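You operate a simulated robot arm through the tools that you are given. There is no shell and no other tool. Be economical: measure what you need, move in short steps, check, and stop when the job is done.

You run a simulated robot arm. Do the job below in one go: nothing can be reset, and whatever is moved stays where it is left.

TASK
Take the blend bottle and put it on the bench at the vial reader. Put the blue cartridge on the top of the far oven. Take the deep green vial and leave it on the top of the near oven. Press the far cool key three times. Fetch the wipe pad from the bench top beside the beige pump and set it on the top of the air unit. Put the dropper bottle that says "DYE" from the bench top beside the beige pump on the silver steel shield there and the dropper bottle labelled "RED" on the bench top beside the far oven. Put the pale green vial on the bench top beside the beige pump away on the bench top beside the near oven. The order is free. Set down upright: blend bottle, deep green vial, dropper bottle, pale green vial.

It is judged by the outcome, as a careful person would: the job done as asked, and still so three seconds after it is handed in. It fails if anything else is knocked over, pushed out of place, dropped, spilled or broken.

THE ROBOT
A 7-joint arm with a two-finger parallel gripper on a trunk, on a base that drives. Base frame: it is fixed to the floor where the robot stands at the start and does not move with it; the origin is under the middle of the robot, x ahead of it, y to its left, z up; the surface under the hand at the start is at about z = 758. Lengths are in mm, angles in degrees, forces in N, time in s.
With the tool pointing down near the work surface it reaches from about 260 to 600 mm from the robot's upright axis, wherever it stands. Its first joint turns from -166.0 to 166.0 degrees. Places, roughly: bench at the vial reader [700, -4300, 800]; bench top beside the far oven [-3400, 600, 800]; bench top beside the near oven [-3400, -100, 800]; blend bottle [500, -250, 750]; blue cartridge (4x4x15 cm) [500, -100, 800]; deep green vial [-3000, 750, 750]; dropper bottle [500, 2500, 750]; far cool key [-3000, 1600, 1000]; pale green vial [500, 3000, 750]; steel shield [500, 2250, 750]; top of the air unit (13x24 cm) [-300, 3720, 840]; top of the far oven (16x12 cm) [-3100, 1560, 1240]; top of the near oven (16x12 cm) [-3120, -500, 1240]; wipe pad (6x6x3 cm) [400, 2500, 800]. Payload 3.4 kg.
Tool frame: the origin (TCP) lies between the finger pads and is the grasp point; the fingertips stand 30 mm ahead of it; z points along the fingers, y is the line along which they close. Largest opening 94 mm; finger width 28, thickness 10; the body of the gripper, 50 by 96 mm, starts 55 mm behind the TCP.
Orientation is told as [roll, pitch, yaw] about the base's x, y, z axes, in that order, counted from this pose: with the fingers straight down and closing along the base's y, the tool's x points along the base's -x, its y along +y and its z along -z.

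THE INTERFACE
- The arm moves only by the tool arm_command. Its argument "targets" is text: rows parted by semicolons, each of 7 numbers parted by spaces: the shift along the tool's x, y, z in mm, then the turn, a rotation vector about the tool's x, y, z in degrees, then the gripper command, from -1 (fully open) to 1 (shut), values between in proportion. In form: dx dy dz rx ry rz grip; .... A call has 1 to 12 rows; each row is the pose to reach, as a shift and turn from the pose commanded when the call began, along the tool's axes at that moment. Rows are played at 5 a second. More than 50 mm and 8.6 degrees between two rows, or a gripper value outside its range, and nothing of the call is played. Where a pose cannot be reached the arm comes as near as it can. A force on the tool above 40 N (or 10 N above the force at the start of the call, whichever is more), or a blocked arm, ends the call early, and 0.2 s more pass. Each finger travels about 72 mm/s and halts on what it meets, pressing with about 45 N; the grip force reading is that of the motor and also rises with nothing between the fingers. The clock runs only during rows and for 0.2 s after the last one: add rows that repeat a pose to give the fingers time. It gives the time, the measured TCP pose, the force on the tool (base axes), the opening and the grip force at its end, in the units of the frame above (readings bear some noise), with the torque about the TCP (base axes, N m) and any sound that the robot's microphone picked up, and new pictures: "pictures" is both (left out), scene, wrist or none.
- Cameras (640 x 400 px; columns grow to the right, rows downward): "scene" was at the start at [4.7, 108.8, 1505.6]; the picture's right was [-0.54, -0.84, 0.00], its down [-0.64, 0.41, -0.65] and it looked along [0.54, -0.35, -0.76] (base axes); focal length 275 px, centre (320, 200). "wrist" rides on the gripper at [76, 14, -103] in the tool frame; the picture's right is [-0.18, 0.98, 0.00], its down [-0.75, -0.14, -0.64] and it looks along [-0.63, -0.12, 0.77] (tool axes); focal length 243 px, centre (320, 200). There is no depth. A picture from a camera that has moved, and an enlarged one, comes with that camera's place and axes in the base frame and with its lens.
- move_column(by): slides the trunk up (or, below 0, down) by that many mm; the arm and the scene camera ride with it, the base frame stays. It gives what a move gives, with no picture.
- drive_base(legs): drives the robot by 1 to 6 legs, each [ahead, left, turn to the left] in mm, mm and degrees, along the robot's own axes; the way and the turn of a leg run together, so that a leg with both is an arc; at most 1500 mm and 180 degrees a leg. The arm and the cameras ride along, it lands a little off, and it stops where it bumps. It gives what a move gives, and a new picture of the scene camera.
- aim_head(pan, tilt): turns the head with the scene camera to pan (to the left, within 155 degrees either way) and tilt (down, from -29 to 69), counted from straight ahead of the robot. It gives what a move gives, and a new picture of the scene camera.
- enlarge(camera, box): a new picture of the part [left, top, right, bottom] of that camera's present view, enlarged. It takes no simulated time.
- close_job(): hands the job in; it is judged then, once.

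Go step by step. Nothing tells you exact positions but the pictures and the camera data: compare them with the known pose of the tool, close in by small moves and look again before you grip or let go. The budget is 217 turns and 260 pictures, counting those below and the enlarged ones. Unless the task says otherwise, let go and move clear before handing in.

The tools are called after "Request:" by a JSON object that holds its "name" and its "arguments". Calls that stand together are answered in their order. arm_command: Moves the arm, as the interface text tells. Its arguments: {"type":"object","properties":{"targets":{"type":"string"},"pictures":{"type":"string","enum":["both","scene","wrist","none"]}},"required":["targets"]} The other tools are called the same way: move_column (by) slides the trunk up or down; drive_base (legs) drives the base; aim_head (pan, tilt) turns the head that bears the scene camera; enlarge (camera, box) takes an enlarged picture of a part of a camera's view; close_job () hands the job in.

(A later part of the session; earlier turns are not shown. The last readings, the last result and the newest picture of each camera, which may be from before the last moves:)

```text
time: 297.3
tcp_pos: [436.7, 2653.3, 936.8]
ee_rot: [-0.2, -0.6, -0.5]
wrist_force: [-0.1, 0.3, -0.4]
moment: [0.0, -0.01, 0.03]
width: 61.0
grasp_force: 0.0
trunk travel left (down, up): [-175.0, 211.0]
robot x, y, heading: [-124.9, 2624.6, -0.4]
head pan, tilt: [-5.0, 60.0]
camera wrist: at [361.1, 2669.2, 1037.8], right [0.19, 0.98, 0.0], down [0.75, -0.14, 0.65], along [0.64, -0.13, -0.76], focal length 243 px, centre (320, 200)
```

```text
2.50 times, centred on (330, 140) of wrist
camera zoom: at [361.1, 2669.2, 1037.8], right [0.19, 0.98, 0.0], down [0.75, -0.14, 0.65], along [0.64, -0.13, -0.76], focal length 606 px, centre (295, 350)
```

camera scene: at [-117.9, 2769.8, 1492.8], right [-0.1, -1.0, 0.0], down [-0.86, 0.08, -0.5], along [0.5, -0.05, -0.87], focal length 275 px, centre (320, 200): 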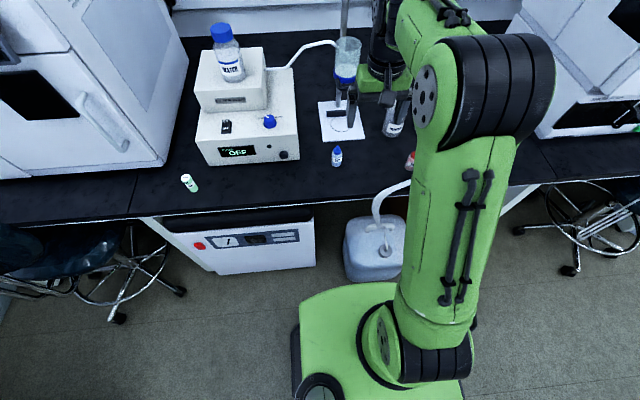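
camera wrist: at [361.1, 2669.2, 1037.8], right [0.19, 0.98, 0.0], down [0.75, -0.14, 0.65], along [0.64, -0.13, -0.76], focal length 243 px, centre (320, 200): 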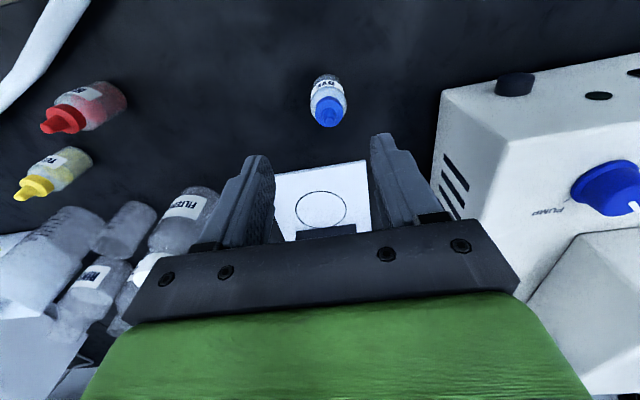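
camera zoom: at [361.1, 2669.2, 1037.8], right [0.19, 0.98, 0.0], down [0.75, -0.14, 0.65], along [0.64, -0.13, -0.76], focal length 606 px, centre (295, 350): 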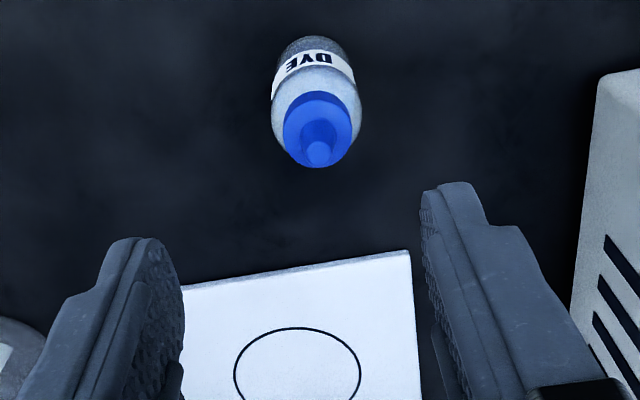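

Bottle "DYE" at (440,2658), top ~848. Descending to TCP z ≈ 801.

Request:
{"name": "arm_command", "arguments": {"targets": "-3 5 40 0 0.5 0 -0.3; -4 5 80 0 0.5 0 -0.3; -4 5 115 0 0.5 0 -0.3; -4 5 135 0 0.5 0 -0.3; -4 5 135 0 0.5 0 -0.3", "pictures": "wrist"}}

```text
time: 298.5
tcp_pos: [440.8, 2659.6, 799.7]
ee_rot: [-0.2, 0.0, -0.4]
wrist_force: [0.1, 0.2, 0.6]
moment: [-0.01, -0.02, 0.0]
width: 60.8
grasp_force: 0.0
trunk travel left (down, up): [-175.0, 211.0]
robot x, y, heading: [-128.9, 2624.4, -0.9]
head pan, tilt: [-5.0, 60.0]
camera wrist: at [365.6, 2674.1, 901.4], right [0.19, 0.98, 0.0], down [0.75, -0.14, 0.64], along [0.63, -0.13, -0.77], focal length 243 px, centre (320, 200)
```

wrist: 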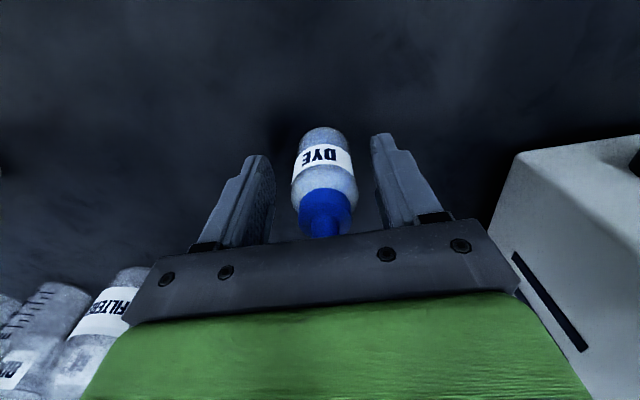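

Centred. Closing and lifting.

Request:
{"name": "arm_command", "arguments": {"targets": "0 0 0 0 0 0 0.3; 0 0 0 0 0 0 0.8; 0 0 0 0 0 0 1; 0 0 0 0 0 0 1; 0 0 -5 0 0 0 1; 0 0 -15 0 0 0 1; 0 0 -30 0 0 0 1; 0 0 -60 0 0 0 1; 0 0 -95 0 0 0 1; 0 0 -130 0 0 0 1; 15 0 -165 0 0 0 1; 40 0 -190 0 0 0 1", "pictures": "wrist"}}

```text
time: 301.1
tcp_pos: [398.5, 2661.8, 990.7]
ee_rot: [-0.1, 0.0, -0.5]
wrist_force: [0.9, 0.8, -0.4]
moment: [0.01, -0.02, 0.01]
width: 33.6
grasp_force: 45.1
trunk travel left (down, up): [-175.0, 211.0]
robot x, y, heading: [-126.1, 2627.0, -0.6]
head pan, tilt: [-5.0, 60.0]
camera wrist: at [323.0, 2676.5, 1093.9], right [0.19, 0.98, 0.0], down [0.75, -0.14, 0.64], along [0.63, -0.13, -0.77], focal length 243 px, centre (320, 200)
```

wrist: 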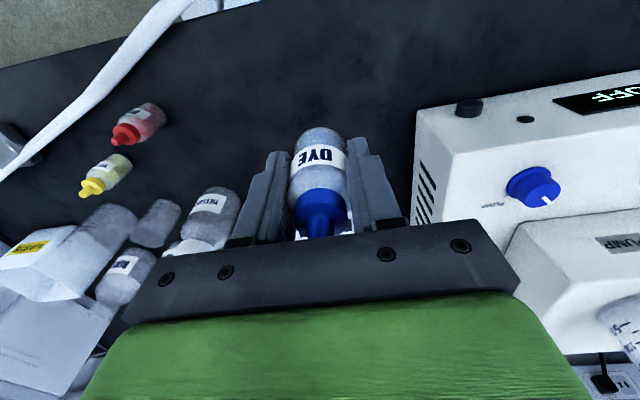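

DYE held. Driving right 330 mm to look at the steel shield.

Request:
{"name": "drive_base", "arguments": {"legs": [[0, -340, 0.6]]}}

Request:
{"name": "arm_command", "arguments": {"targets": "0 0 0 0 0 0 1", "pictures": "wrist"}}

Request:
{"name": "enlarge", "arguments": {"camera": "scene", "box": [300, 60, 500, 220]}}

```text
time: 303.4
tcp_pos: [397.1, 2314.8, 991.4]
ee_rot: [-0.2, 0.0, 0.1]
wrist_force: [1.2, 0.0, -0.2]
moment: [0.03, -0.01, -0.01]
width: 33.3
grasp_force: 45.1
trunk travel left (down, up): [-175.0, 211.0]
robot x, y, heading: [-127.0, 2271.3, 0.1]
head pan, tilt: [-5.0, 60.0]
camera scene: at [-121.3, 2416.7, 1492.9], right [-0.09, -1.0, 0.0], down [-0.86, 0.08, -0.5], along [0.5, -0.04, -0.87], focal length 275 px, centre (320, 200)
```

scene: 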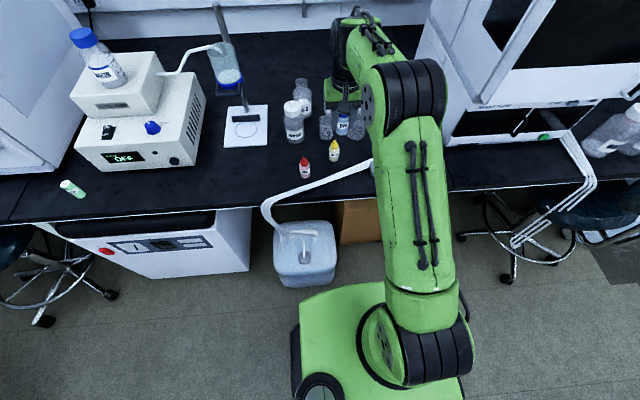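

```text
time: 303.8
tcp_pos: [397.1, 2315.6, 991.0]
ee_rot: [-0.2, 0.1, 0.2]
wrist_force: [0.1, -0.4, 0.3]
moment: [0.02, 0.03, 0.0]
width: 33.6
grasp_force: 45.1
trunk travel left (down, up): [-175.0, 211.0]
robot x, y, heading: [-129.4, 2272.7, 0.1]
head pan, tilt: [-5.0, 60.0]
camera wrist: at [321.8, 2329.3, 1093.3], right [0.18, 0.98, 0.0], down [0.75, -0.14, 0.64], along [0.63, -0.12, -0.77], focal length 243 px, centre (320, 200)
```

wrist: 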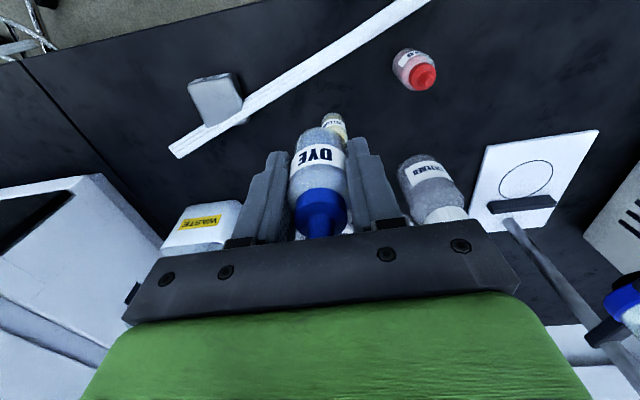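

```text
2.50 times, centred on (400, 140) of scene
camera zoom: at [-121.3, 2417.5, 1492.8], right [-0.09, -1.0, 0.0], down [-0.86, 0.07, -0.5], along [0.5, -0.04, -0.87], focal length 686 px, centre (120, 350)
```

zoom: 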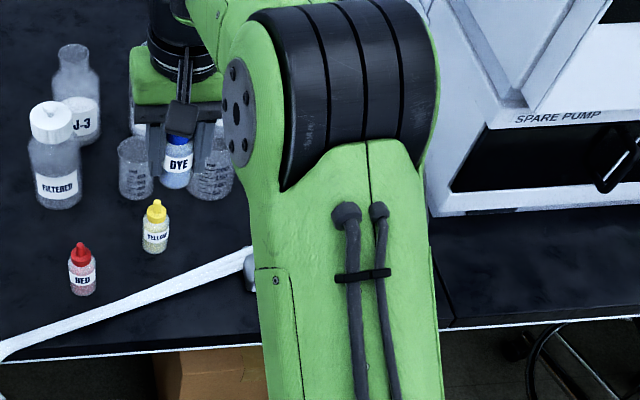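

Enlarging the wrist view of the silver block by the tubes.

Request:
{"name": "enlarge", "arguments": {"camera": "wrist", "box": [150, 40, 310, 170]}}

```text
3.08 times, centred on (230, 105) of wrist
camera zoom: at [321.8, 2329.3, 1093.3], right [0.18, 0.98, 0.0], down [0.75, -0.14, 0.64], along [0.63, -0.12, -0.77], focal length 746 px, centre (597, 492)
```

zoom: 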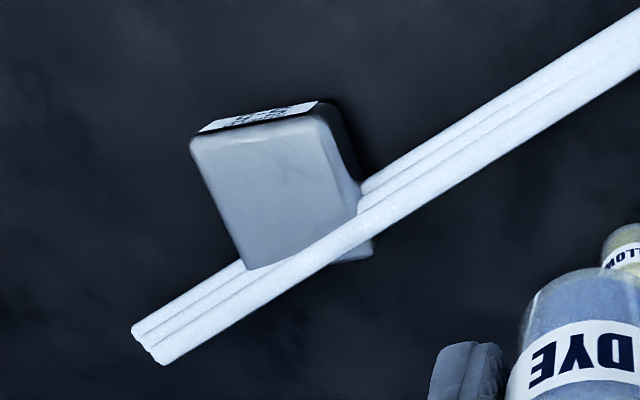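

This silver block (with the tubes running by) is the shield. I move closer beside it to triangulate its top.

Request:
{"name": "arm_command", "arguments": {"targets": "0 -30 20 0 0 0 1; 0 -60 40 0 0 0 1; 0 -60 60 0 0 0 1; 0 -60 60 0 0 0 1", "pictures": "wrist"}}

Request:
{"name": "enlarge", "arguments": {"camera": "wrist", "box": [150, 40, 310, 180]}}

Request:
{"name": "enlarge", "arguments": {"camera": "scene", "box": [300, 100, 440, 220]}}

```text
time: 304.8
tcp_pos: [396.5, 2255.9, 930.7]
ee_rot: [-0.2, 0.0, 0.4]
wrist_force: [-0.6, 0.3, -0.1]
moment: [-0.01, -0.01, 0.0]
width: 33.5
grasp_force: 44.4
trunk travel left (down, up): [-175.0, 211.0]
robot x, y, heading: [-126.0, 2268.0, -0.2]
head pan, tilt: [-5.0, 60.0]
camera wrist: at [320.5, 2269.1, 1033.2], right [0.18, 0.98, 0.0], down [0.75, -0.14, 0.64], along [0.63, -0.12, -0.77], focal length 243 px, centre (320, 200)
```

wrist: 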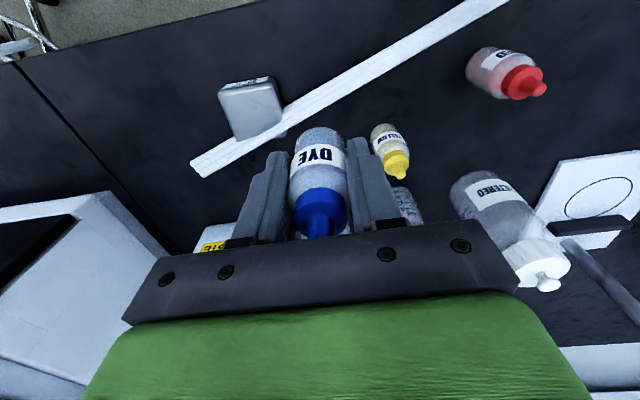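

```text
2.86 times, centred on (230, 110) of wrist
camera zoom: at [320.5, 2269.1, 1033.2], right [0.18, 0.98, 0.0], down [0.75, -0.14, 0.64], along [0.63, -0.12, -0.77], focal length 693 px, centre (577, 457)
```

zoom: 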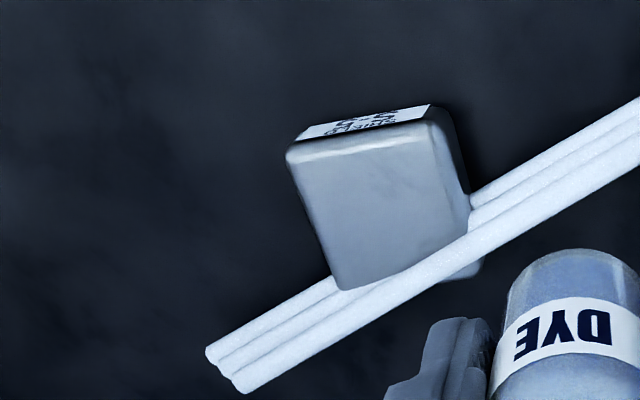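

```text
3.33 times, centred on (370, 160) of scene
camera zoom: at [-121.5, 2417.7, 1492.8], right [-0.09, -1.0, 0.0], down [-0.86, 0.07, -0.5], along [0.5, -0.04, -0.87], focal length 915 px, centre (153, 333)
```

zoom: 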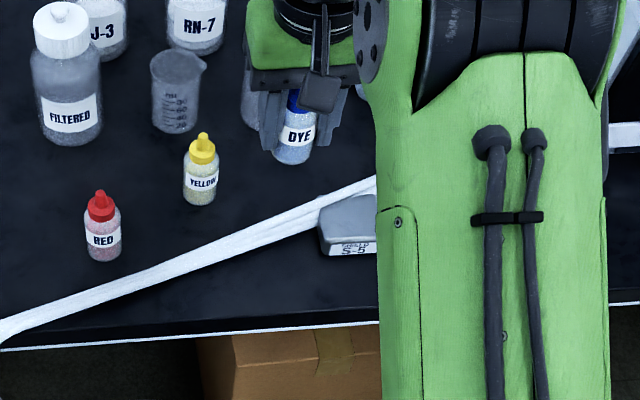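

The label reads "SHIELD S-5"; its top is at z ≈ 786 around (392,2187). I move over its roomier side (394,2180) and lower to just above.

Request:
{"name": "arm_command", "arguments": {"targets": "2 -38 0 0 0 0 1; 4 -76 0 0 0 0 1; 4 -76 35 0 0 0 1; 4 -76 70 0 0 0 1; 4 -76 88 0 0 0 1; 4 -76 88 0 0 0 1"}}

Request:
{"name": "enlarge", "arguments": {"camera": "wrist", "box": [220, 60, 420, 220]}}

Request:
{"name": "enlarge", "arguments": {"camera": "scene", "box": [320, 120, 460, 240]}}

```text
time: 306.2
tcp_pos: [393.5, 2179.2, 843.5]
ee_rot: [-0.2, 0.0, 0.1]
wrist_force: [0.1, -0.1, -0.1]
moment: [-0.01, 0.03, 0.01]
width: 33.5
grasp_force: 45.1
trunk travel left (down, up): [-175.0, 211.0]
robot x, y, heading: [-126.2, 2273.5, 0.1]
head pan, tilt: [-5.0, 60.0]
camera scene: at [-121.4, 2417.8, 1492.8], right [-0.09, -1.0, 0.0], down [-0.86, 0.07, -0.5], along [0.5, -0.04, -0.87], focal length 275 px, centre (320, 200)
camera wrist: at [318.5, 2193.8, 946.7], right [0.18, 0.98, 0.0], down [0.75, -0.14, 0.64], along [0.63, -0.12, -0.77], focal length 243 px, centre (320, 200)
```

scene: 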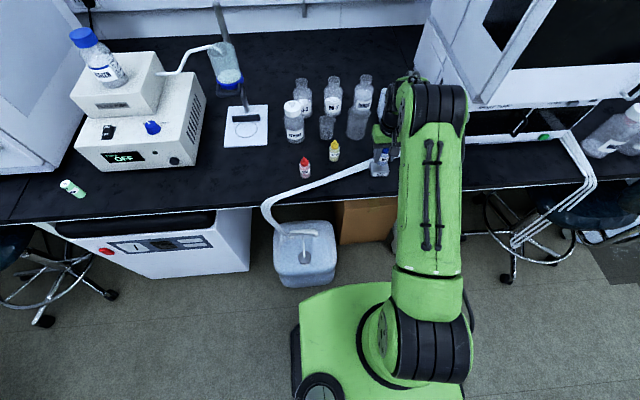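
wrist: 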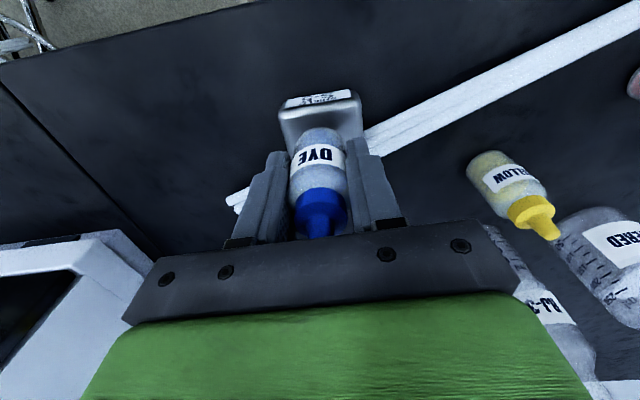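

```text
2.50 times, centred on (320, 140) of wrist
camera zoom: at [318.5, 2193.8, 946.7], right [0.18, 0.98, 0.0], down [0.75, -0.14, 0.64], along [0.63, -0.12, -0.77], focal length 606 px, centre (320, 350)
```

zoom: 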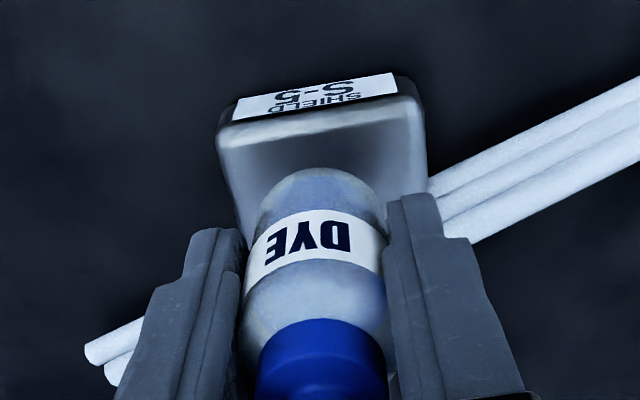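

```text
3.33 times, centred on (390, 180) of scene
camera zoom: at [-121.4, 2417.8, 1492.8], right [-0.09, -1.0, 0.0], down [-0.86, 0.07, -0.5], along [0.5, -0.04, -0.87], focal length 915 px, centre (87, 267)
```

zoom: 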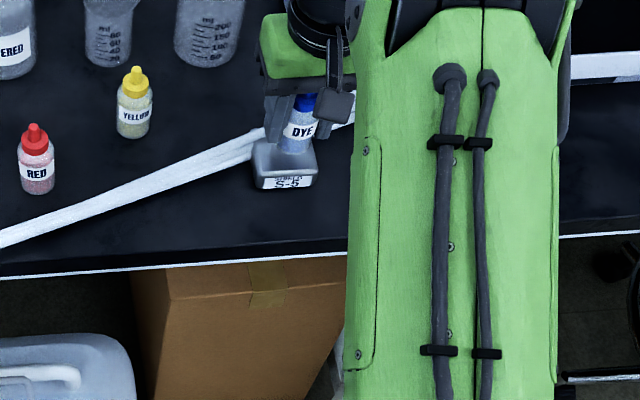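

Bottle footprint fits on the shield top. Lowering finely until contact.

Request:
{"name": "arm_command", "arguments": {"targets": "0 2 4 0 0 0 1; 0 2 8 0 0 0 1; 0 2 10 0 0 0 1; 0 2 12 0 0 0 1; 0 2 14 0 0 0 1; 0 2 15 0 0 0 1; 0 2 16 0 0 0 1; 0 2 17 0 0 0 1; 0 2 18 0 0 0 1; 0 2 19 0 0 0 1; 0 2 20 0 0 0 1", "pictures": "wrist"}}

```text
time: 308.6
tcp_pos: [393.2, 2183.1, 825.1]
ee_rot: [-0.2, -0.3, 0.2]
wrist_force: [-0.1, 1.9, 15.5]
moment: [0.13, 0.07, -0.02]
width: 33.4
grasp_force: 45.9
trunk travel left (down, up): [-175.0, 211.0]
robot x, y, heading: [-125.3, 2271.8, 0.2]
head pan, tilt: [-5.0, 60.0]
camera wrist: at [318.0, 2195.1, 927.2], right [0.18, 0.98, 0.0], down [0.75, -0.14, 0.65], along [0.64, -0.12, -0.76], focal length 243 px, centre (320, 200)
```

wrist: 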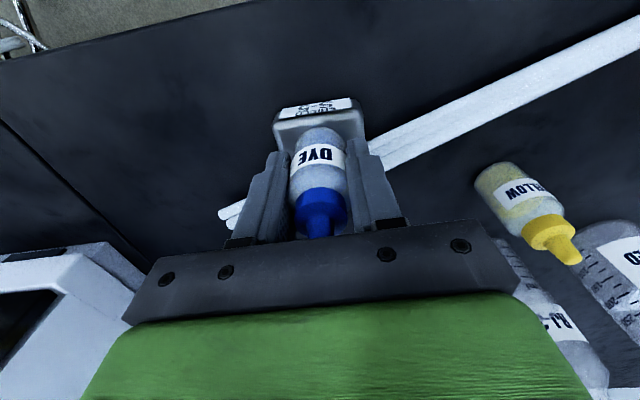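

Contact (15 N). Easing and opening slowly.

Request:
{"name": "arm_command", "arguments": {"targets": "0 0 -1 0 0 0 0.9; 0 0 -1 0 0 0 0.5; 0 0 -1 0 0 0 0.2; 0 0 -1 0 0 0 0; 0 0 -1 0 0 0 -0.15; 0 0 -1 0 0 0 -0.15", "pictures": "wrist"}}

```text
time: 310.0
tcp_pos: [394.0, 2181.3, 823.5]
ee_rot: [-0.1, 0.1, 0.3]
wrist_force: [-1.1, 0.4, -0.2]
moment: [0.03, -0.01, 0.02]
width: 54.3
grasp_force: 0.1
trunk travel left (down, up): [-175.0, 211.0]
robot x, y, heading: [-127.6, 2275.4, -0.1]
head pan, tilt: [-5.0, 60.0]
camera wrist: at [318.1, 2195.3, 926.5], right [0.18, 0.98, 0.0], down [0.75, -0.14, 0.64], along [0.63, -0.12, -0.77], focal length 243 px, centre (320, 200)
```

wrist: 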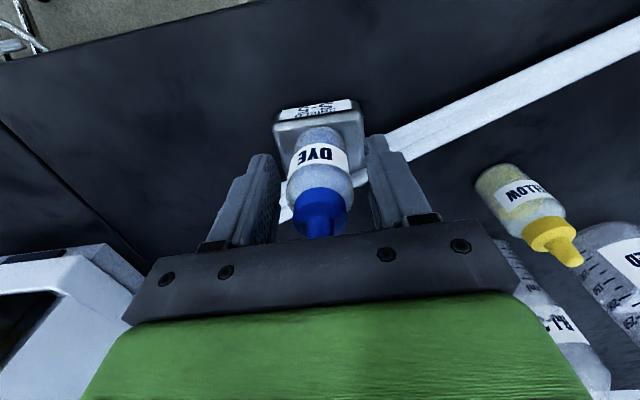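

It stands upright. Rising straight up and checking.

Request:
{"name": "arm_command", "arguments": {"targets": "0 0 -15 0 0 0 -0.15; 0 0 -40 0 0 0 -0.15; 0 0 -75 0 0 0 -0.15; 0 0 -110 0 0 0 -0.3; 0 30 -140 0 0 0 -0.3; 0 70 -150 0 0 0 -0.3; 0 70 -150 0 0 0 -0.3", "pictures": "wrist"}}

Request:
{"name": "enlarge", "arguments": {"camera": "wrist", "box": [180, 60, 340, 180]}}

```text
time: 311.6
tcp_pos: [392.4, 2249.3, 976.5]
ee_rot: [-0.2, 0.1, 0.2]
wrist_force: [0.2, -0.1, 1.1]
moment: [0.0, -0.01, -0.02]
width: 61.2
grasp_force: 0.2
trunk travel left (down, up): [-175.0, 211.0]
robot x, y, heading: [-126.6, 2273.5, -0.1]
head pan, tilt: [-5.0, 60.0]
camera wrist: at [316.9, 2264.0, 1079.0], right [0.18, 0.98, 0.0], down [0.75, -0.14, 0.64], along [0.63, -0.12, -0.77], focal length 243 px, centre (320, 200)
```

wrist: 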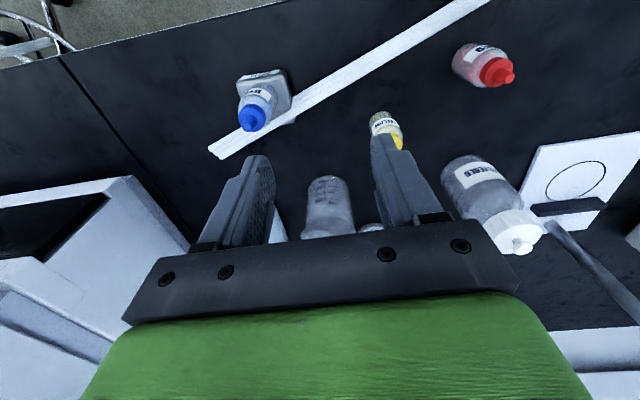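

```text
3.33 times, centred on (260, 120) of wrist
camera zoom: at [316.9, 2264.0, 1079.0], right [0.18, 0.98, 0.0], down [0.75, -0.14, 0.64], along [0.63, -0.12, -0.77], focal length 809 px, centre (520, 467)
```

zoom: 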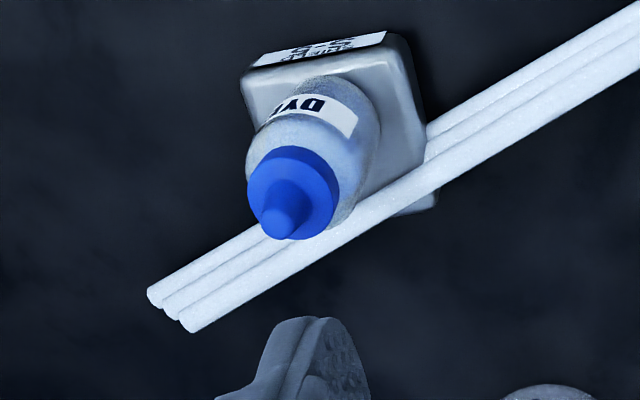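

DYE is on the shield. Now moving over the RED bottle at about (401,2421).

Request:
{"name": "arm_command", "arguments": {"targets": "0 40 0 0 0 0 -0.3; -3 85 10 0 0 0 -0.3; -6 130 25 0 0 0 -0.3; -8 170 45 0 0 0 -0.3; -8 170 45 0 0 0 -0.3", "pictures": "wrist"}}

Request:
{"name": "enlarge", "arguments": {"camera": "wrist", "box": [240, 40, 420, 200]}}

```text
time: 312.8
tcp_pos: [400.5, 2421.3, 927.5]
ee_rot: [-0.1, -0.1, 0.2]
wrist_force: [-0.7, 0.1, -0.6]
moment: [0.01, 0.04, 0.03]
width: 61.3
grasp_force: 0.0
trunk travel left (down, up): [-175.0, 211.0]
robot x, y, heading: [-126.7, 2276.1, 0.1]
head pan, tilt: [-5.0, 60.0]
camera wrist: at [326.1, 2435.0, 1030.3], right [0.18, 0.98, 0.0], down [0.75, -0.14, 0.64], along [0.63, -0.12, -0.77], focal length 243 px, centre (320, 200)
```

wrist: 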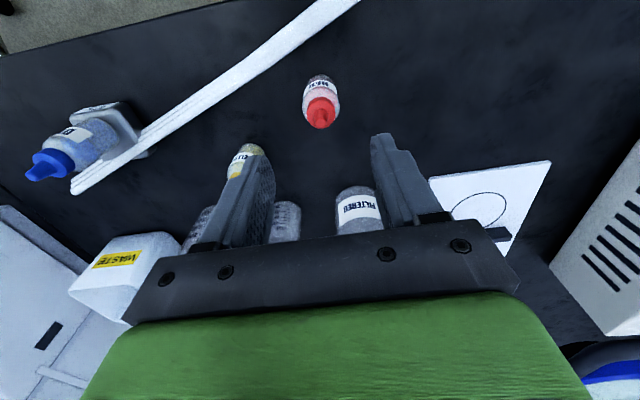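

```text
2.50 times, centred on (330, 120) of wrist
camera zoom: at [326.1, 2435.0, 1030.3], right [0.18, 0.98, 0.0], down [0.75, -0.14, 0.64], along [0.63, -0.12, -0.77], focal length 606 px, centre (295, 400)
```

zoom: 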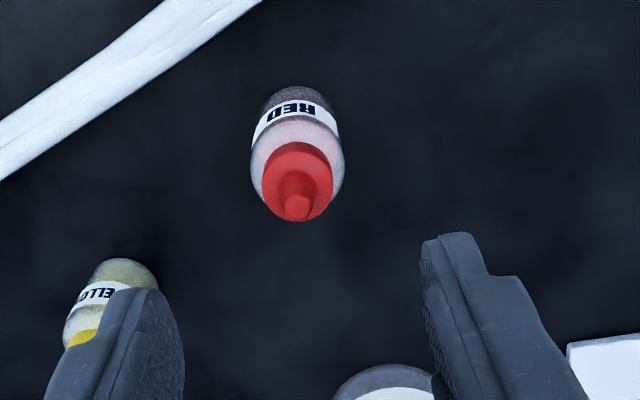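

RED at (398,2420). Descending.

Request:
{"name": "arm_command", "arguments": {"targets": "2 -1 40 0 0 0 -0.3; 2 -1 80 0 0 0 -0.3; 2 -1 110 0 0 0 -0.3; 2 -1 127 0 0 0 -0.3; 2 -1 127 0 0 0 -0.3", "pictures": "wrist"}}

```text
time: 314.0
tcp_pos: [398.3, 2421.0, 801.3]
ee_rot: [-0.2, -0.1, 0.2]
wrist_force: [0.4, 0.2, -0.2]
moment: [0.03, 0.0, 0.01]
width: 60.9
grasp_force: 0.1
trunk travel left (down, up): [-175.0, 211.0]
robot x, y, heading: [-126.8, 2272.8, -0.0]
head pan, tilt: [-5.0, 60.0]
camera wrist: at [323.7, 2434.2, 903.9], right [0.18, 0.98, 0.0], down [0.75, -0.14, 0.64], along [0.63, -0.12, -0.77], focal length 243 px, centre (320, 200)
```

wrist: 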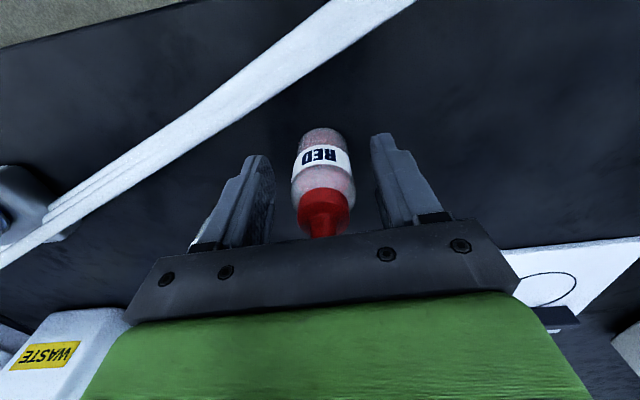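

Same geometry as before. Closing and lifting, then retracting.

Request:
{"name": "arm_command", "arguments": {"targets": "0 0 0 0 0 0 0.3; 0 0 0 0 0 0 0.8; 0 0 0 0 0 0 1; 0 0 0 0 0 0 1; 0 0 -5 0 0 0 1; 0 0 -15 0 0 0 1; 0 0 -30 0 0 0 1; 0 0 -60 0 0 0 1; 0 0 -95 0 0 0 1; 0 0 -130 0 0 0 1; 15 0 -170 0 0 0 1; 40 0 -210 0 0 0 1", "pictures": "none"}}

Request:
{"name": "arm_command", "arguments": {"targets": "30 0 -20 0 0 0 1; 60 0 -40 0 0 0 1; 60 0 -40 0 0 0 1", "pictures": "wrist"}}

```text
time: 316.6
tcp_pos: [357.7, 2420.2, 1012.0]
ee_rot: [-0.1, -0.1, 0.2]
wrist_force: [-1.1, 0.6, 0.7]
moment: [-0.01, 0.01, -0.02]
width: 33.5
grasp_force: 45.0
trunk travel left (down, up): [-175.0, 211.0]
robot x, y, heading: [-127.2, 2277.8, 0.1]
head pan, tilt: [-5.0, 60.0]
```

```text
time: 317.4
tcp_pos: [297.3, 2420.6, 1051.6]
ee_rot: [-0.3, 0.1, 0.2]
wrist_force: [-0.1, 1.0, -0.8]
moment: [-0.01, 0.03, 0.0]
width: 33.7
grasp_force: 44.9
trunk travel left (down, up): [-175.0, 211.0]
robot x, y, heading: [-127.7, 2271.4, -0.2]
head pan, tilt: [-5.0, 60.0]
camera wrist: at [222.5, 2435.0, 1153.6], right [0.18, 0.98, 0.0], down [0.75, -0.14, 0.64], along [0.63, -0.12, -0.77], focal length 243 px, centre (320, 200)
```

wrist: 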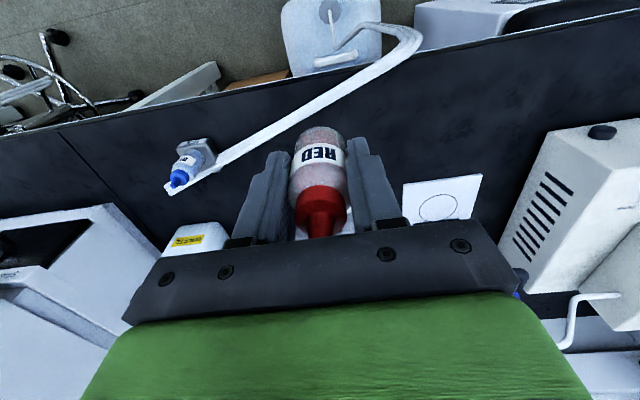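

RED held. Now a long drive: back out, turn around, and go to the bench beside the far oven (free spot where the deep green vial stood).

Request:
{"name": "drive_base", "arguments": {"legs": [[-900, 0, 0], [0, 0, 180], [600, 790, 0], [640, 790, 0]]}}

Request:
{"name": "aim_head", "arguments": {"pan": -5, "tilt": 35}}

```text
time: 339.2
tcp_pos: [-2560.0, 442.2, 1052.5]
ee_rot: [-0.2, 0.1, -175.4]
wrist_force: [-0.1, -0.5, 0.0]
moment: [0.02, -0.02, -0.03]
width: 33.4
grasp_force: 45.1
trunk travel left (down, up): [-175.0, 211.0]
robot x, y, heading: [-2142.4, 623.9, -175.6]
head pan, tilt: [-5.0, 60.0]
camera scene: at [-2143.7, 476.1, 1492.7], right [0.01, 1.0, 0.0], down [0.87, -0.01, -0.5], along [-0.5, 0.0, -0.87], focal length 275 px, centre (320, 200)
```

scene: 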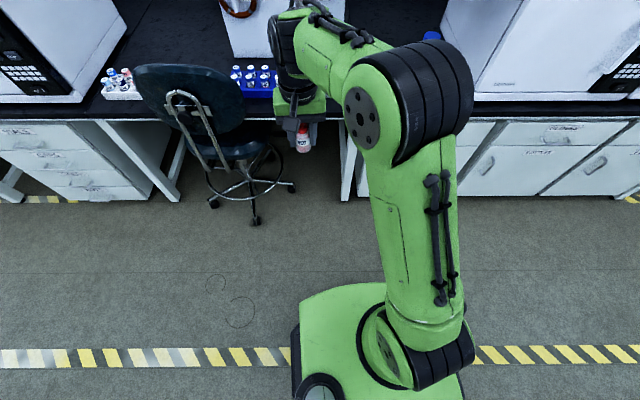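

```text
time: 340.1
tcp_pos: [-2560.2, 444.0, 1050.2]
ee_rot: [-0.2, -0.1, -175.4]
wrist_force: [0.5, 0.9, -0.6]
moment: [0.01, 0.0, 0.03]
width: 33.7
grasp_force: 45.3
trunk travel left (down, up): [-175.0, 211.0]
robot x, y, heading: [-2148.8, 625.2, -175.3]
head pan, tilt: [-5.0, 35.0]
camera scene: at [-2164.8, 476.7, 1527.0], right [0.01, 1.0, 0.0], down [0.57, 0.0, -0.82], along [-0.82, 0.01, -0.57], focal length 275 px, centre (320, 200)
```

scene: 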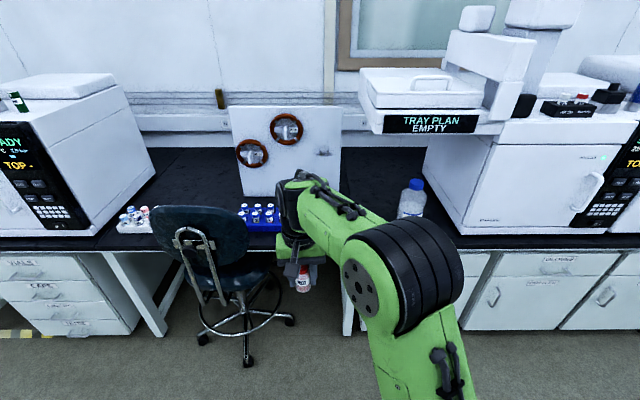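

Correcting heading, centring the arm in front of the robot, and lowering it for the entry beneath the tray.

Request:
{"name": "drive_base", "arguments": {"legs": [[-60, -50, -4.7]]}}

Request:
{"name": "arm_command", "arguments": {"targets": "0 -30 20 0 0 0 1; 0 -60 45 0 0 0 1; 0 -90 80 0 0 0 1; 0 -120 115 0 0 0 1; 0 -140 150 0 0 0 1; 0 -140 165 0 0 0 1; 0 -140 165 0 0 0 1", "pictures": "scene"}}

```text
time: 341.1
tcp_pos: [-2514.9, 530.9, 1052.4]
ee_rot: [-0.2, -0.1, -179.9]
wrist_force: [1.0, 0.6, -0.2]
moment: [-0.05, 0.02, -0.03]
width: 33.5
grasp_force: 44.9
trunk travel left (down, up): [-175.0, 211.0]
robot x, y, heading: [-2088.5, 675.8, 180.1]
head pan, tilt: [-5.0, 35.0]
camera scene: at [-2117.4, 532.3, 1527.2], right [0.09, 1.0, 0.0], down [0.57, -0.05, -0.82], along [-0.82, 0.07, -0.57], focal length 275 px, centre (320, 200)
```

scene: 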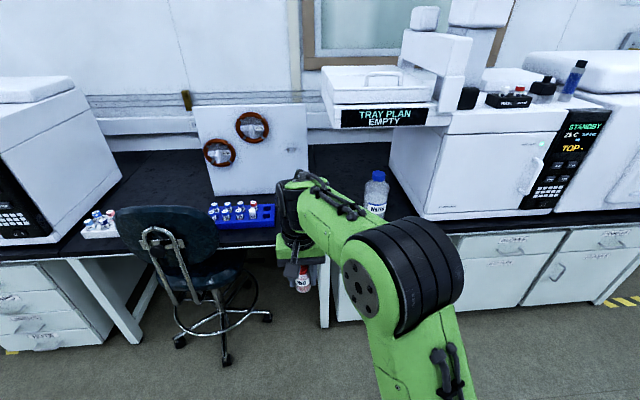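

```text
time: 342.7
tcp_pos: [-2514.3, 671.0, 885.4]
ee_rot: [-0.3, 0.0, -180.0]
wrist_force: [0.5, 0.3, 0.1]
moment: [0.0, -0.01, 0.01]
width: 33.5
grasp_force: 45.2
trunk travel left (down, up): [-175.0, 211.0]
robot x, y, heading: [-2090.6, 677.6, 179.9]
head pan, tilt: [-5.0, 35.0]
camera scene: at [-2118.9, 531.1, 1527.1], right [0.09, 1.0, 0.0], down [0.57, -0.05, -0.82], along [-0.82, 0.07, -0.57], focal length 275 px, centre (320, 200)
```

scene: 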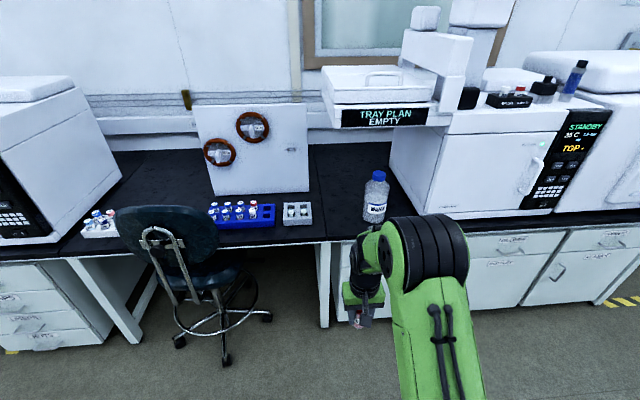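

Lowering a bit more and driving in under the tray.

Request:
{"name": "arm_command", "arguments": {"targets": "0 0 20 0 0 0 1; 0 0 38 0 0 0 1; 0 0 38 0 0 0 1", "pictures": "none"}}

Request:
{"name": "drive_base", "arguments": {"legs": [[515, 0, 0]]}}

Request:
{"name": "arm_command", "arguments": {"targets": "0 0 0 0 0 0 1", "pictures": "wrist"}}

```text
time: 343.5
tcp_pos: [-2515.7, 670.6, 847.7]
ee_rot: [-0.2, -0.1, -179.9]
wrist_force: [0.2, 0.1, 0.3]
moment: [-0.01, -0.01, -0.01]
width: 33.4
grasp_force: 44.6
trunk travel left (down, up): [-175.0, 211.0]
robot x, y, heading: [-2090.4, 677.3, 180.1]
head pan, tilt: [-5.0, 35.0]
```

```text
time: 346.6
tcp_pos: [-3035.4, 674.1, 848.4]
ee_rot: [-0.2, 0.0, 179.8]
wrist_force: [-0.7, 0.3, -0.4]
moment: [-0.04, 0.01, -0.04]
width: 33.3
grasp_force: 44.7
trunk travel left (down, up): [-175.0, 211.0]
robot x, y, heading: [-2608.5, 679.1, 179.3]
head pan, tilt: [-5.0, 35.0]
camera scene: at [-2640.0, 532.9, 1527.0], right [0.09, 1.0, 0.0], down [0.57, -0.05, -0.82], along [-0.82, 0.08, -0.57], focal length 275 px, centre (320, 200)
```

scene: 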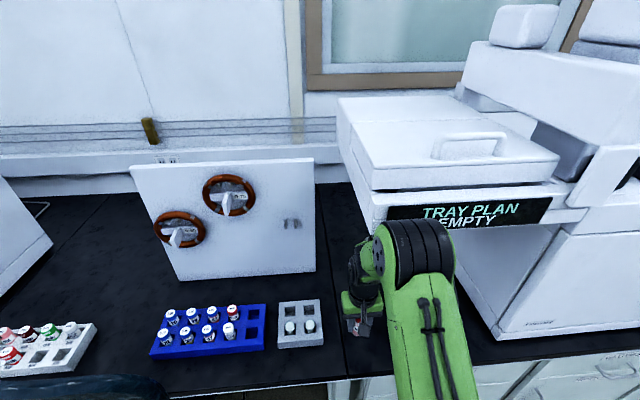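

```text
time: 347.0
tcp_pos: [-3035.2, 674.0, 848.8]
ee_rot: [-0.1, 0.0, 179.9]
wrist_force: [-0.1, -0.6, 0.7]
moment: [-0.02, 0.0, -0.01]
width: 33.3
grasp_force: 45.0
trunk travel left (down, up): [-175.0, 211.0]
robot x, y, heading: [-2611.6, 681.8, 179.6]
head pan, tilt: [-5.0, 35.0]
camera wrist: at [-2957.8, 658.8, 951.2], right [-0.19, -0.98, 0.0], down [-0.75, 0.14, 0.64], along [-0.63, 0.12, -0.77], focal length 243 px, centre (320, 200)
```

wrist: 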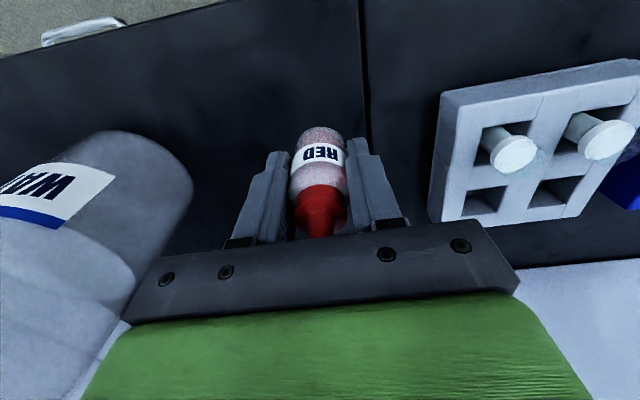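

Clear spot below. Lowering in fine steps until contact.

Request:
{"name": "arm_command", "arguments": {"targets": "0 0 15 0 0 0 1; 0 0 30 0 0 0 1; 0 0 38 0 0 0 1; 0 0 42 0 0 0 1; 0 0 44 0 0 0 1; 0 0 46 0 0 0 1; 0 0 48 0 0 0 1; 0 0 49 0 0 0 1; 0 0 50 0 0 0 1; 0 0 51 0 0 0 1; 0 0 52 0 0 0 1", "pictures": "wrist"}}

```text
time: 349.2
tcp_pos: [-3035.7, 675.0, 800.5]
ee_rot: [-0.3, -0.4, 179.7]
wrist_force: [7.6, 0.9, 20.0]
moment: [-0.06, -0.49, 0.05]
width: 33.5
grasp_force: 44.7
trunk travel left (down, up): [-175.0, 211.0]
robot x, y, heading: [-2609.5, 680.8, 179.5]
head pan, tilt: [-5.0, 35.0]
stopped in row 10: the force on the tool passed its limit at 41 N (the readings are from after the stop); the commanded pose is now the measured one
camera wrist: at [-2957.8, 659.3, 903.0], right [-0.19, -0.98, 0.0], down [-0.75, 0.14, 0.65], along [-0.64, 0.12, -0.76], focal length 243 px, centre (320, 200)
```

wrist: 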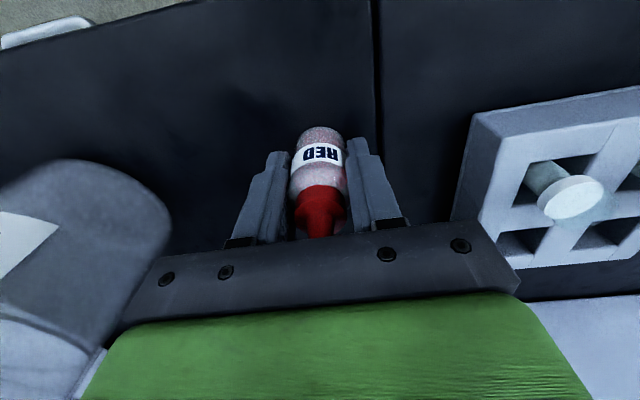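

Contact. Opening, then leaving straight back by driving.

Request:
{"name": "arm_command", "arguments": {"targets": "0 0 -1 0 0 0 0.8; 0 0 -1 0 0 0 0.4; 0 0 -1 0 0 0 0.1; 0 0 -1 0 0 0 -0.1; 0 0 -1 0 0 0 -0.2; 0 0 -5 0 0 0 -0.2; 0 0 -10 0 0 0 -0.2", "pictures": "wrist"}}

```text
time: 350.8
tcp_pos: [-3036.7, 674.9, 809.7]
ee_rot: [-0.2, -0.3, 179.8]
wrist_force: [-0.3, 0.4, 0.2]
moment: [-0.01, 0.0, -0.01]
width: 56.3
grasp_force: 0.1
trunk travel left (down, up): [-175.0, 211.0]
robot x, y, heading: [-2613.1, 679.8, 179.6]
head pan, tilt: [-5.0, 35.0]
camera wrist: at [-2959.7, 659.1, 911.5], right [-0.19, -0.98, 0.0], down [-0.75, 0.14, 0.65], along [-0.64, 0.12, -0.76], focal length 243 px, centre (320, 200)
```

wrist: 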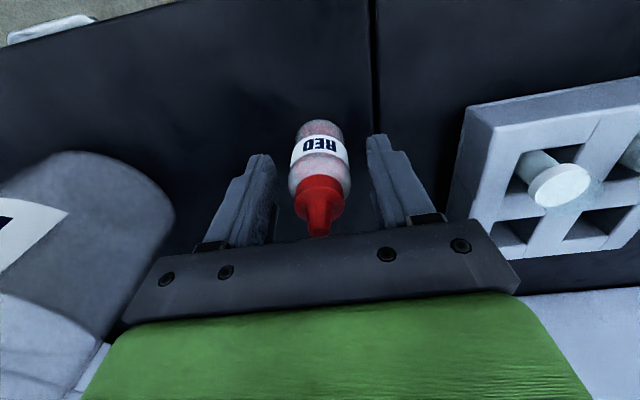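

RED stands. Driving straight back, then checking it.

Request:
{"name": "drive_base", "arguments": {"legs": [[-350, 0, 0]]}}

Request:
{"name": "enlarge", "arguments": {"camera": "scene", "box": [240, 150, 440, 310]}}

```text
time: 353.0
tcp_pos: [-2685.4, 672.7, 809.2]
ee_rot: [-0.3, -0.4, 179.9]
wrist_force: [0.1, 1.2, -0.4]
moment: [-0.03, -0.01, 0.0]
width: 56.3
grasp_force: 0.1
trunk travel left (down, up): [-175.0, 211.0]
robot x, y, heading: [-2262.2, 677.1, 179.7]
head pan, tilt: [-5.0, 35.0]
camera scene: at [-2286.0, 531.2, 1527.1], right [0.09, 1.0, 0.0], down [0.57, -0.05, -0.82], along [-0.82, 0.07, -0.57], focal length 275 px, centre (320, 200)
```

scene: 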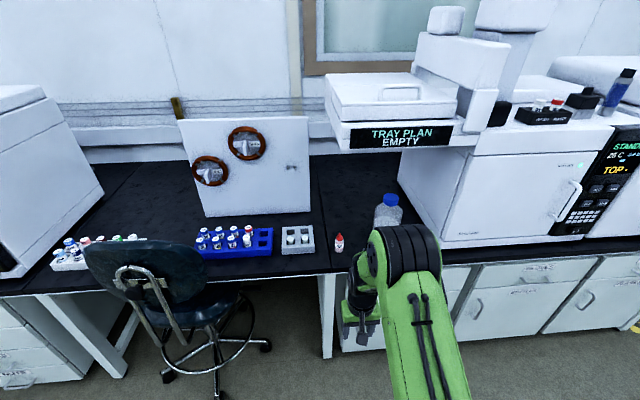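

```text
2.50 times, centred on (340, 230) of scene
camera zoom: at [-2286.0, 531.2, 1527.1], right [0.09, 1.0, 0.0], down [0.57, -0.05, -0.82], along [-0.82, 0.07, -0.57], focal length 686 px, centre (270, 125)
```

zoom: 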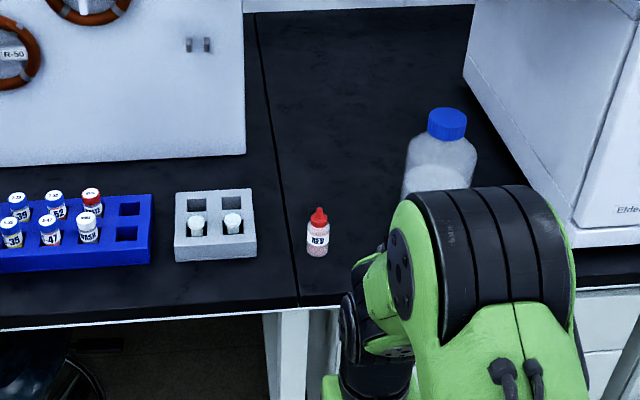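

RED is upright there. Raising the arm and driving over for the pale green vial near (403,3129).

Request:
{"name": "arm_command", "arguments": {"targets": "10 0 -40 0 0 0 -0.4; 20 0 -80 0 0 0 -0.7; 25 0 -120 0 0 0 -1; 30 0 -160 0 0 0 -1; 30 0 -200 0 0 0 -1; 30 0 -240 0 0 0 -1; 30 0 -270 0 0 0 -1; 30 0 -270 0 0 0 -1", "pictures": "none"}}

Request:
{"name": "drive_base", "arguments": {"legs": [[-1000, 0, 0], [0, 0, 180], [430, 1220, 0], [400, 1220, 0]]}}

Request:
{"name": "aim_head", "arguments": {"pan": -5, "tilt": 50}}

```text
time: 354.8
tcp_pos: [-2655.5, 671.3, 1079.8]
ee_rot: [-0.3, -0.4, 179.9]
wrist_force: [1.2, 0.1, -0.3]
moment: [0.0, 0.0, 0.01]
width: 93.9
grasp_force: 0.1
trunk travel left (down, up): [-175.0, 211.0]
robot x, y, heading: [-2259.4, 675.8, 179.5]
head pan, tilt: [-5.0, 35.0]
```

```text
time: 379.6
tcp_pos: [1.2, 3104.0, 1078.7]
ee_rot: [-0.2, -0.4, -0.8]
wrist_force: [-0.1, 0.1, -0.7]
moment: [0.02, -0.01, -0.04]
width: 94.1
grasp_force: 0.1
trunk travel left (down, up): [-175.0, 211.0]
robot x, y, heading: [-398.6, 3108.2, -1.0]
head pan, tilt: [-5.0, 35.0]
camera scene: at [-365.9, 3247.2, 1527.0], right [-0.1, -0.99, 0.0], down [-0.57, 0.06, -0.82], along [0.81, -0.09, -0.57], focal length 275 px, centre (320, 200)
```

scene: 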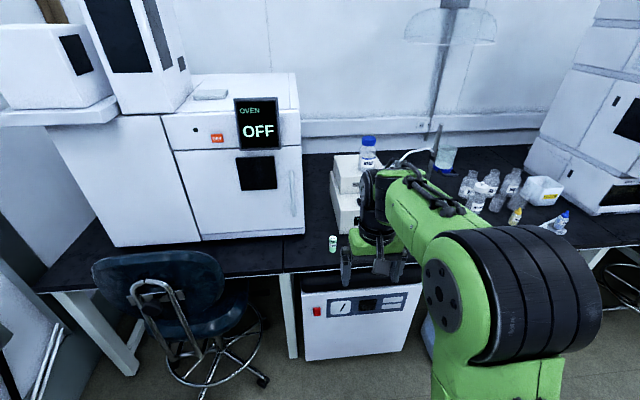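

```text
time: 380.4
tcp_pos: [1.7, 3104.1, 1079.5]
ee_rot: [-0.3, -0.4, -0.9]
wrist_force: [0.2, -0.6, 0.0]
moment: [0.0, 0.0, -0.02]
width: 94.1
grasp_force: 0.1
trunk travel left (down, up): [-175.0, 211.0]
robot x, y, heading: [-397.9, 3103.9, -1.3]
head pan, tilt: [-5.0, 50.0]
camera scene: at [-377.0, 3248.0, 1505.4], right [-0.1, -0.99, 0.0], down [-0.76, 0.08, -0.64], along [0.64, -0.07, -0.77], focal length 275 px, centre (320, 200)
```

scene: 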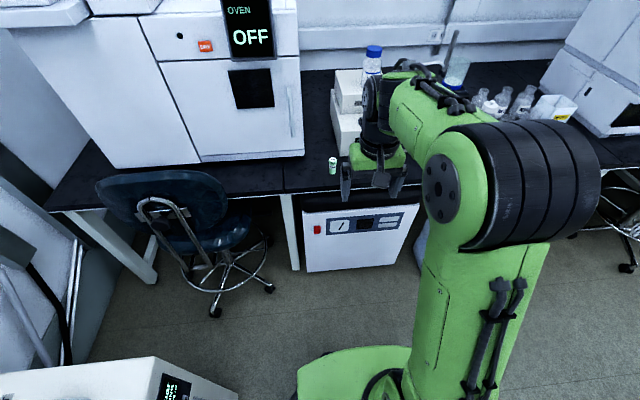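

Vial at about (390,3115). Driving 330 mm ahead and looking with the wrist.

Request:
{"name": "drive_base", "arguments": {"legs": [[330, 0, 1]]}}

Request:
{"name": "arm_command", "arguments": {"targets": "0 0 30 0 0.4 0 -1; 0 0 65 0 0.4 0 -0.7; 0 0 100 0 0.4 0 -0.4; 0 0 130 0 0.4 0 -0.2; 0 0 130 0 0.4 0 -0.1", "pictures": "wrist"}}

```text
time: 382.6
tcp_pos: [333.9, 3113.2, 1079.5]
ee_rot: [-0.2, -0.3, 0.5]
wrist_force: [-0.4, 0.2, -0.2]
moment: [0.0, 0.03, 0.0]
width: 94.1
grasp_force: 0.1
trunk travel left (down, up): [-175.0, 211.0]
robot x, y, heading: [-66.3, 3104.4, 0.4]
head pan, tilt: [-5.0, 50.0]
camera scene: at [-46.4, 3246.7, 1505.3], right [-0.08, -1.0, 0.0], down [-0.76, 0.06, -0.64], along [0.64, -0.05, -0.77], focal length 275 px, centre (320, 200)
```

scene: 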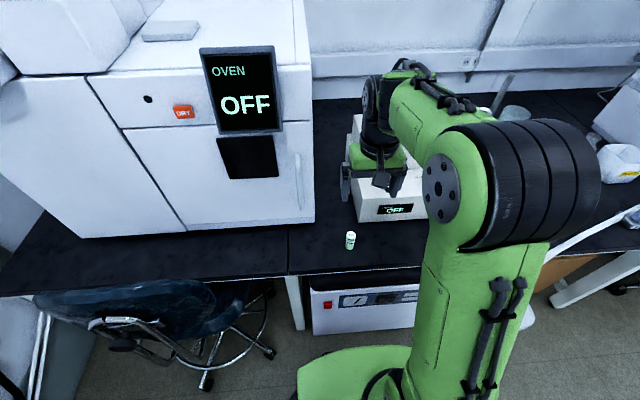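

```text
time: 383.8
tcp_pos: [334.6, 3110.4, 948.5]
ee_rot: [-0.3, -0.1, 0.5]
wrist_force: [-0.1, -0.1, -0.2]
moment: [0.01, 0.0, -0.01]
width: 51.7
grasp_force: 0.1
trunk travel left (down, up): [-175.0, 211.0]
robot x, y, heading: [-62.5, 3096.4, 0.3]
head pan, tilt: [-5.0, 50.0]
camera wrist: at [258.7, 3124.1, 1051.8], right [0.18, 0.98, 0.0], down [0.75, -0.13, 0.64], along [0.63, -0.12, -0.77], focal length 243 px, centre (320, 200)
```

wrist: 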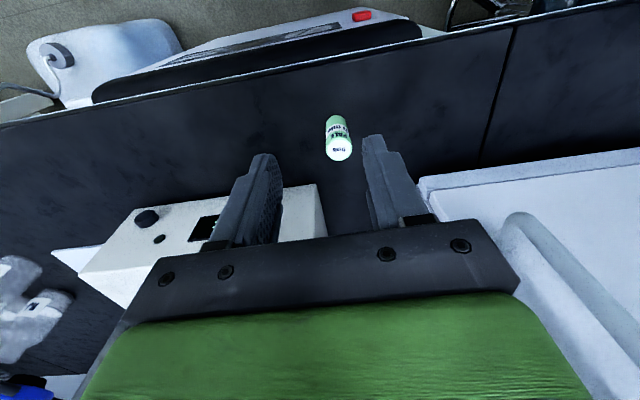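

Vial at about (380,3118). Moving above it.

Request:
{"name": "arm_command", "arguments": {"targets": "-22 4 20 0 0 0 -0.1; -44 8 45 0 0 0 -0.1; -44 8 50 0 0 0 -0.1", "pictures": "none"}}

Request:
{"name": "enlarge", "arguments": {"camera": "wrist", "box": [240, 40, 420, 220]}}

```text
time: 384.6
tcp_pos: [378.4, 3120.1, 898.6]
ee_rot: [-0.4, 0.0, 0.5]
wrist_force: [0.3, 0.1, 0.4]
moment: [0.01, -0.01, 0.01]
width: 51.7
grasp_force: 0.1
trunk travel left (down, up): [-175.0, 211.0]
robot x, y, heading: [-55.8, 3105.3, 0.4]
head pan, tilt: [-5.0, 50.0]
```

```text
2.22 times, centred on (330, 130) of wrist
camera zoom: at [302.9, 3132.9, 1001.2], right [0.18, 0.98, 0.0], down [0.75, -0.13, 0.64], along [0.63, -0.12, -0.77], focal length 539 px, centre (298, 356)
```

zoom: 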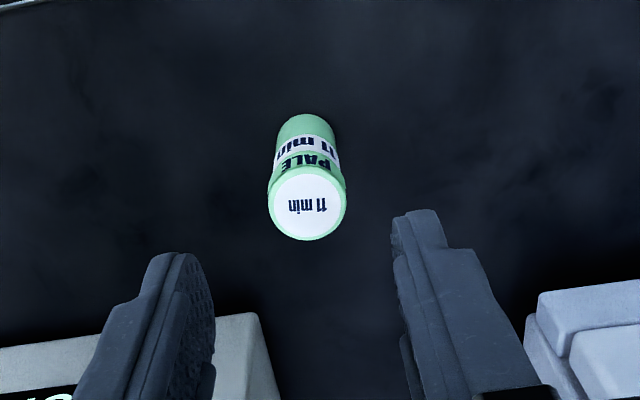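

"PALE" vial at (381,3121). Descending to grip.

Request:
{"name": "arm_command", "arguments": {"targets": "-3 1 35 0 0 0 -0.1; -3 1 70 0 0 0 -0.1; -3 1 103 0 0 0 -0.1; -3 1 103 0 0 0 0.4; -3 1 103 0 0 0 0.8; -3 1 103 0 0 0 1; -3 1 103 0 0 0 1; -3 1 98 0 0 0 1; -3 1 85 0 0 0 1; -3 1 65 0 0 0 1; -3 1 35 0 0 0 1; -3 1 0 0 0 0 1", "pictures": "wrist"}}

```text
time: 387.1
tcp_pos: [380.6, 3119.6, 899.2]
ee_rot: [-0.2, 0.0, 0.5]
wrist_force: [-1.3, -0.5, 0.4]
moment: [-0.06, 0.0, 0.02]
width: 26.4
grasp_force: 44.4
trunk travel left (down, up): [-175.0, 211.0]
robot x, y, heading: [-62.1, 3103.0, 0.5]
head pan, tilt: [-5.0, 50.0]
camera wrist: at [304.9, 3133.3, 1001.6], right [0.18, 0.98, 0.0], down [0.76, -0.13, 0.64], along [0.63, -0.12, -0.77], focal length 243 px, centre (320, 200)
```

wrist: 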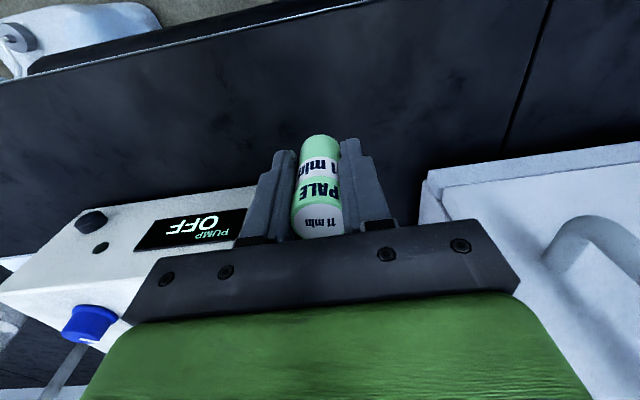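

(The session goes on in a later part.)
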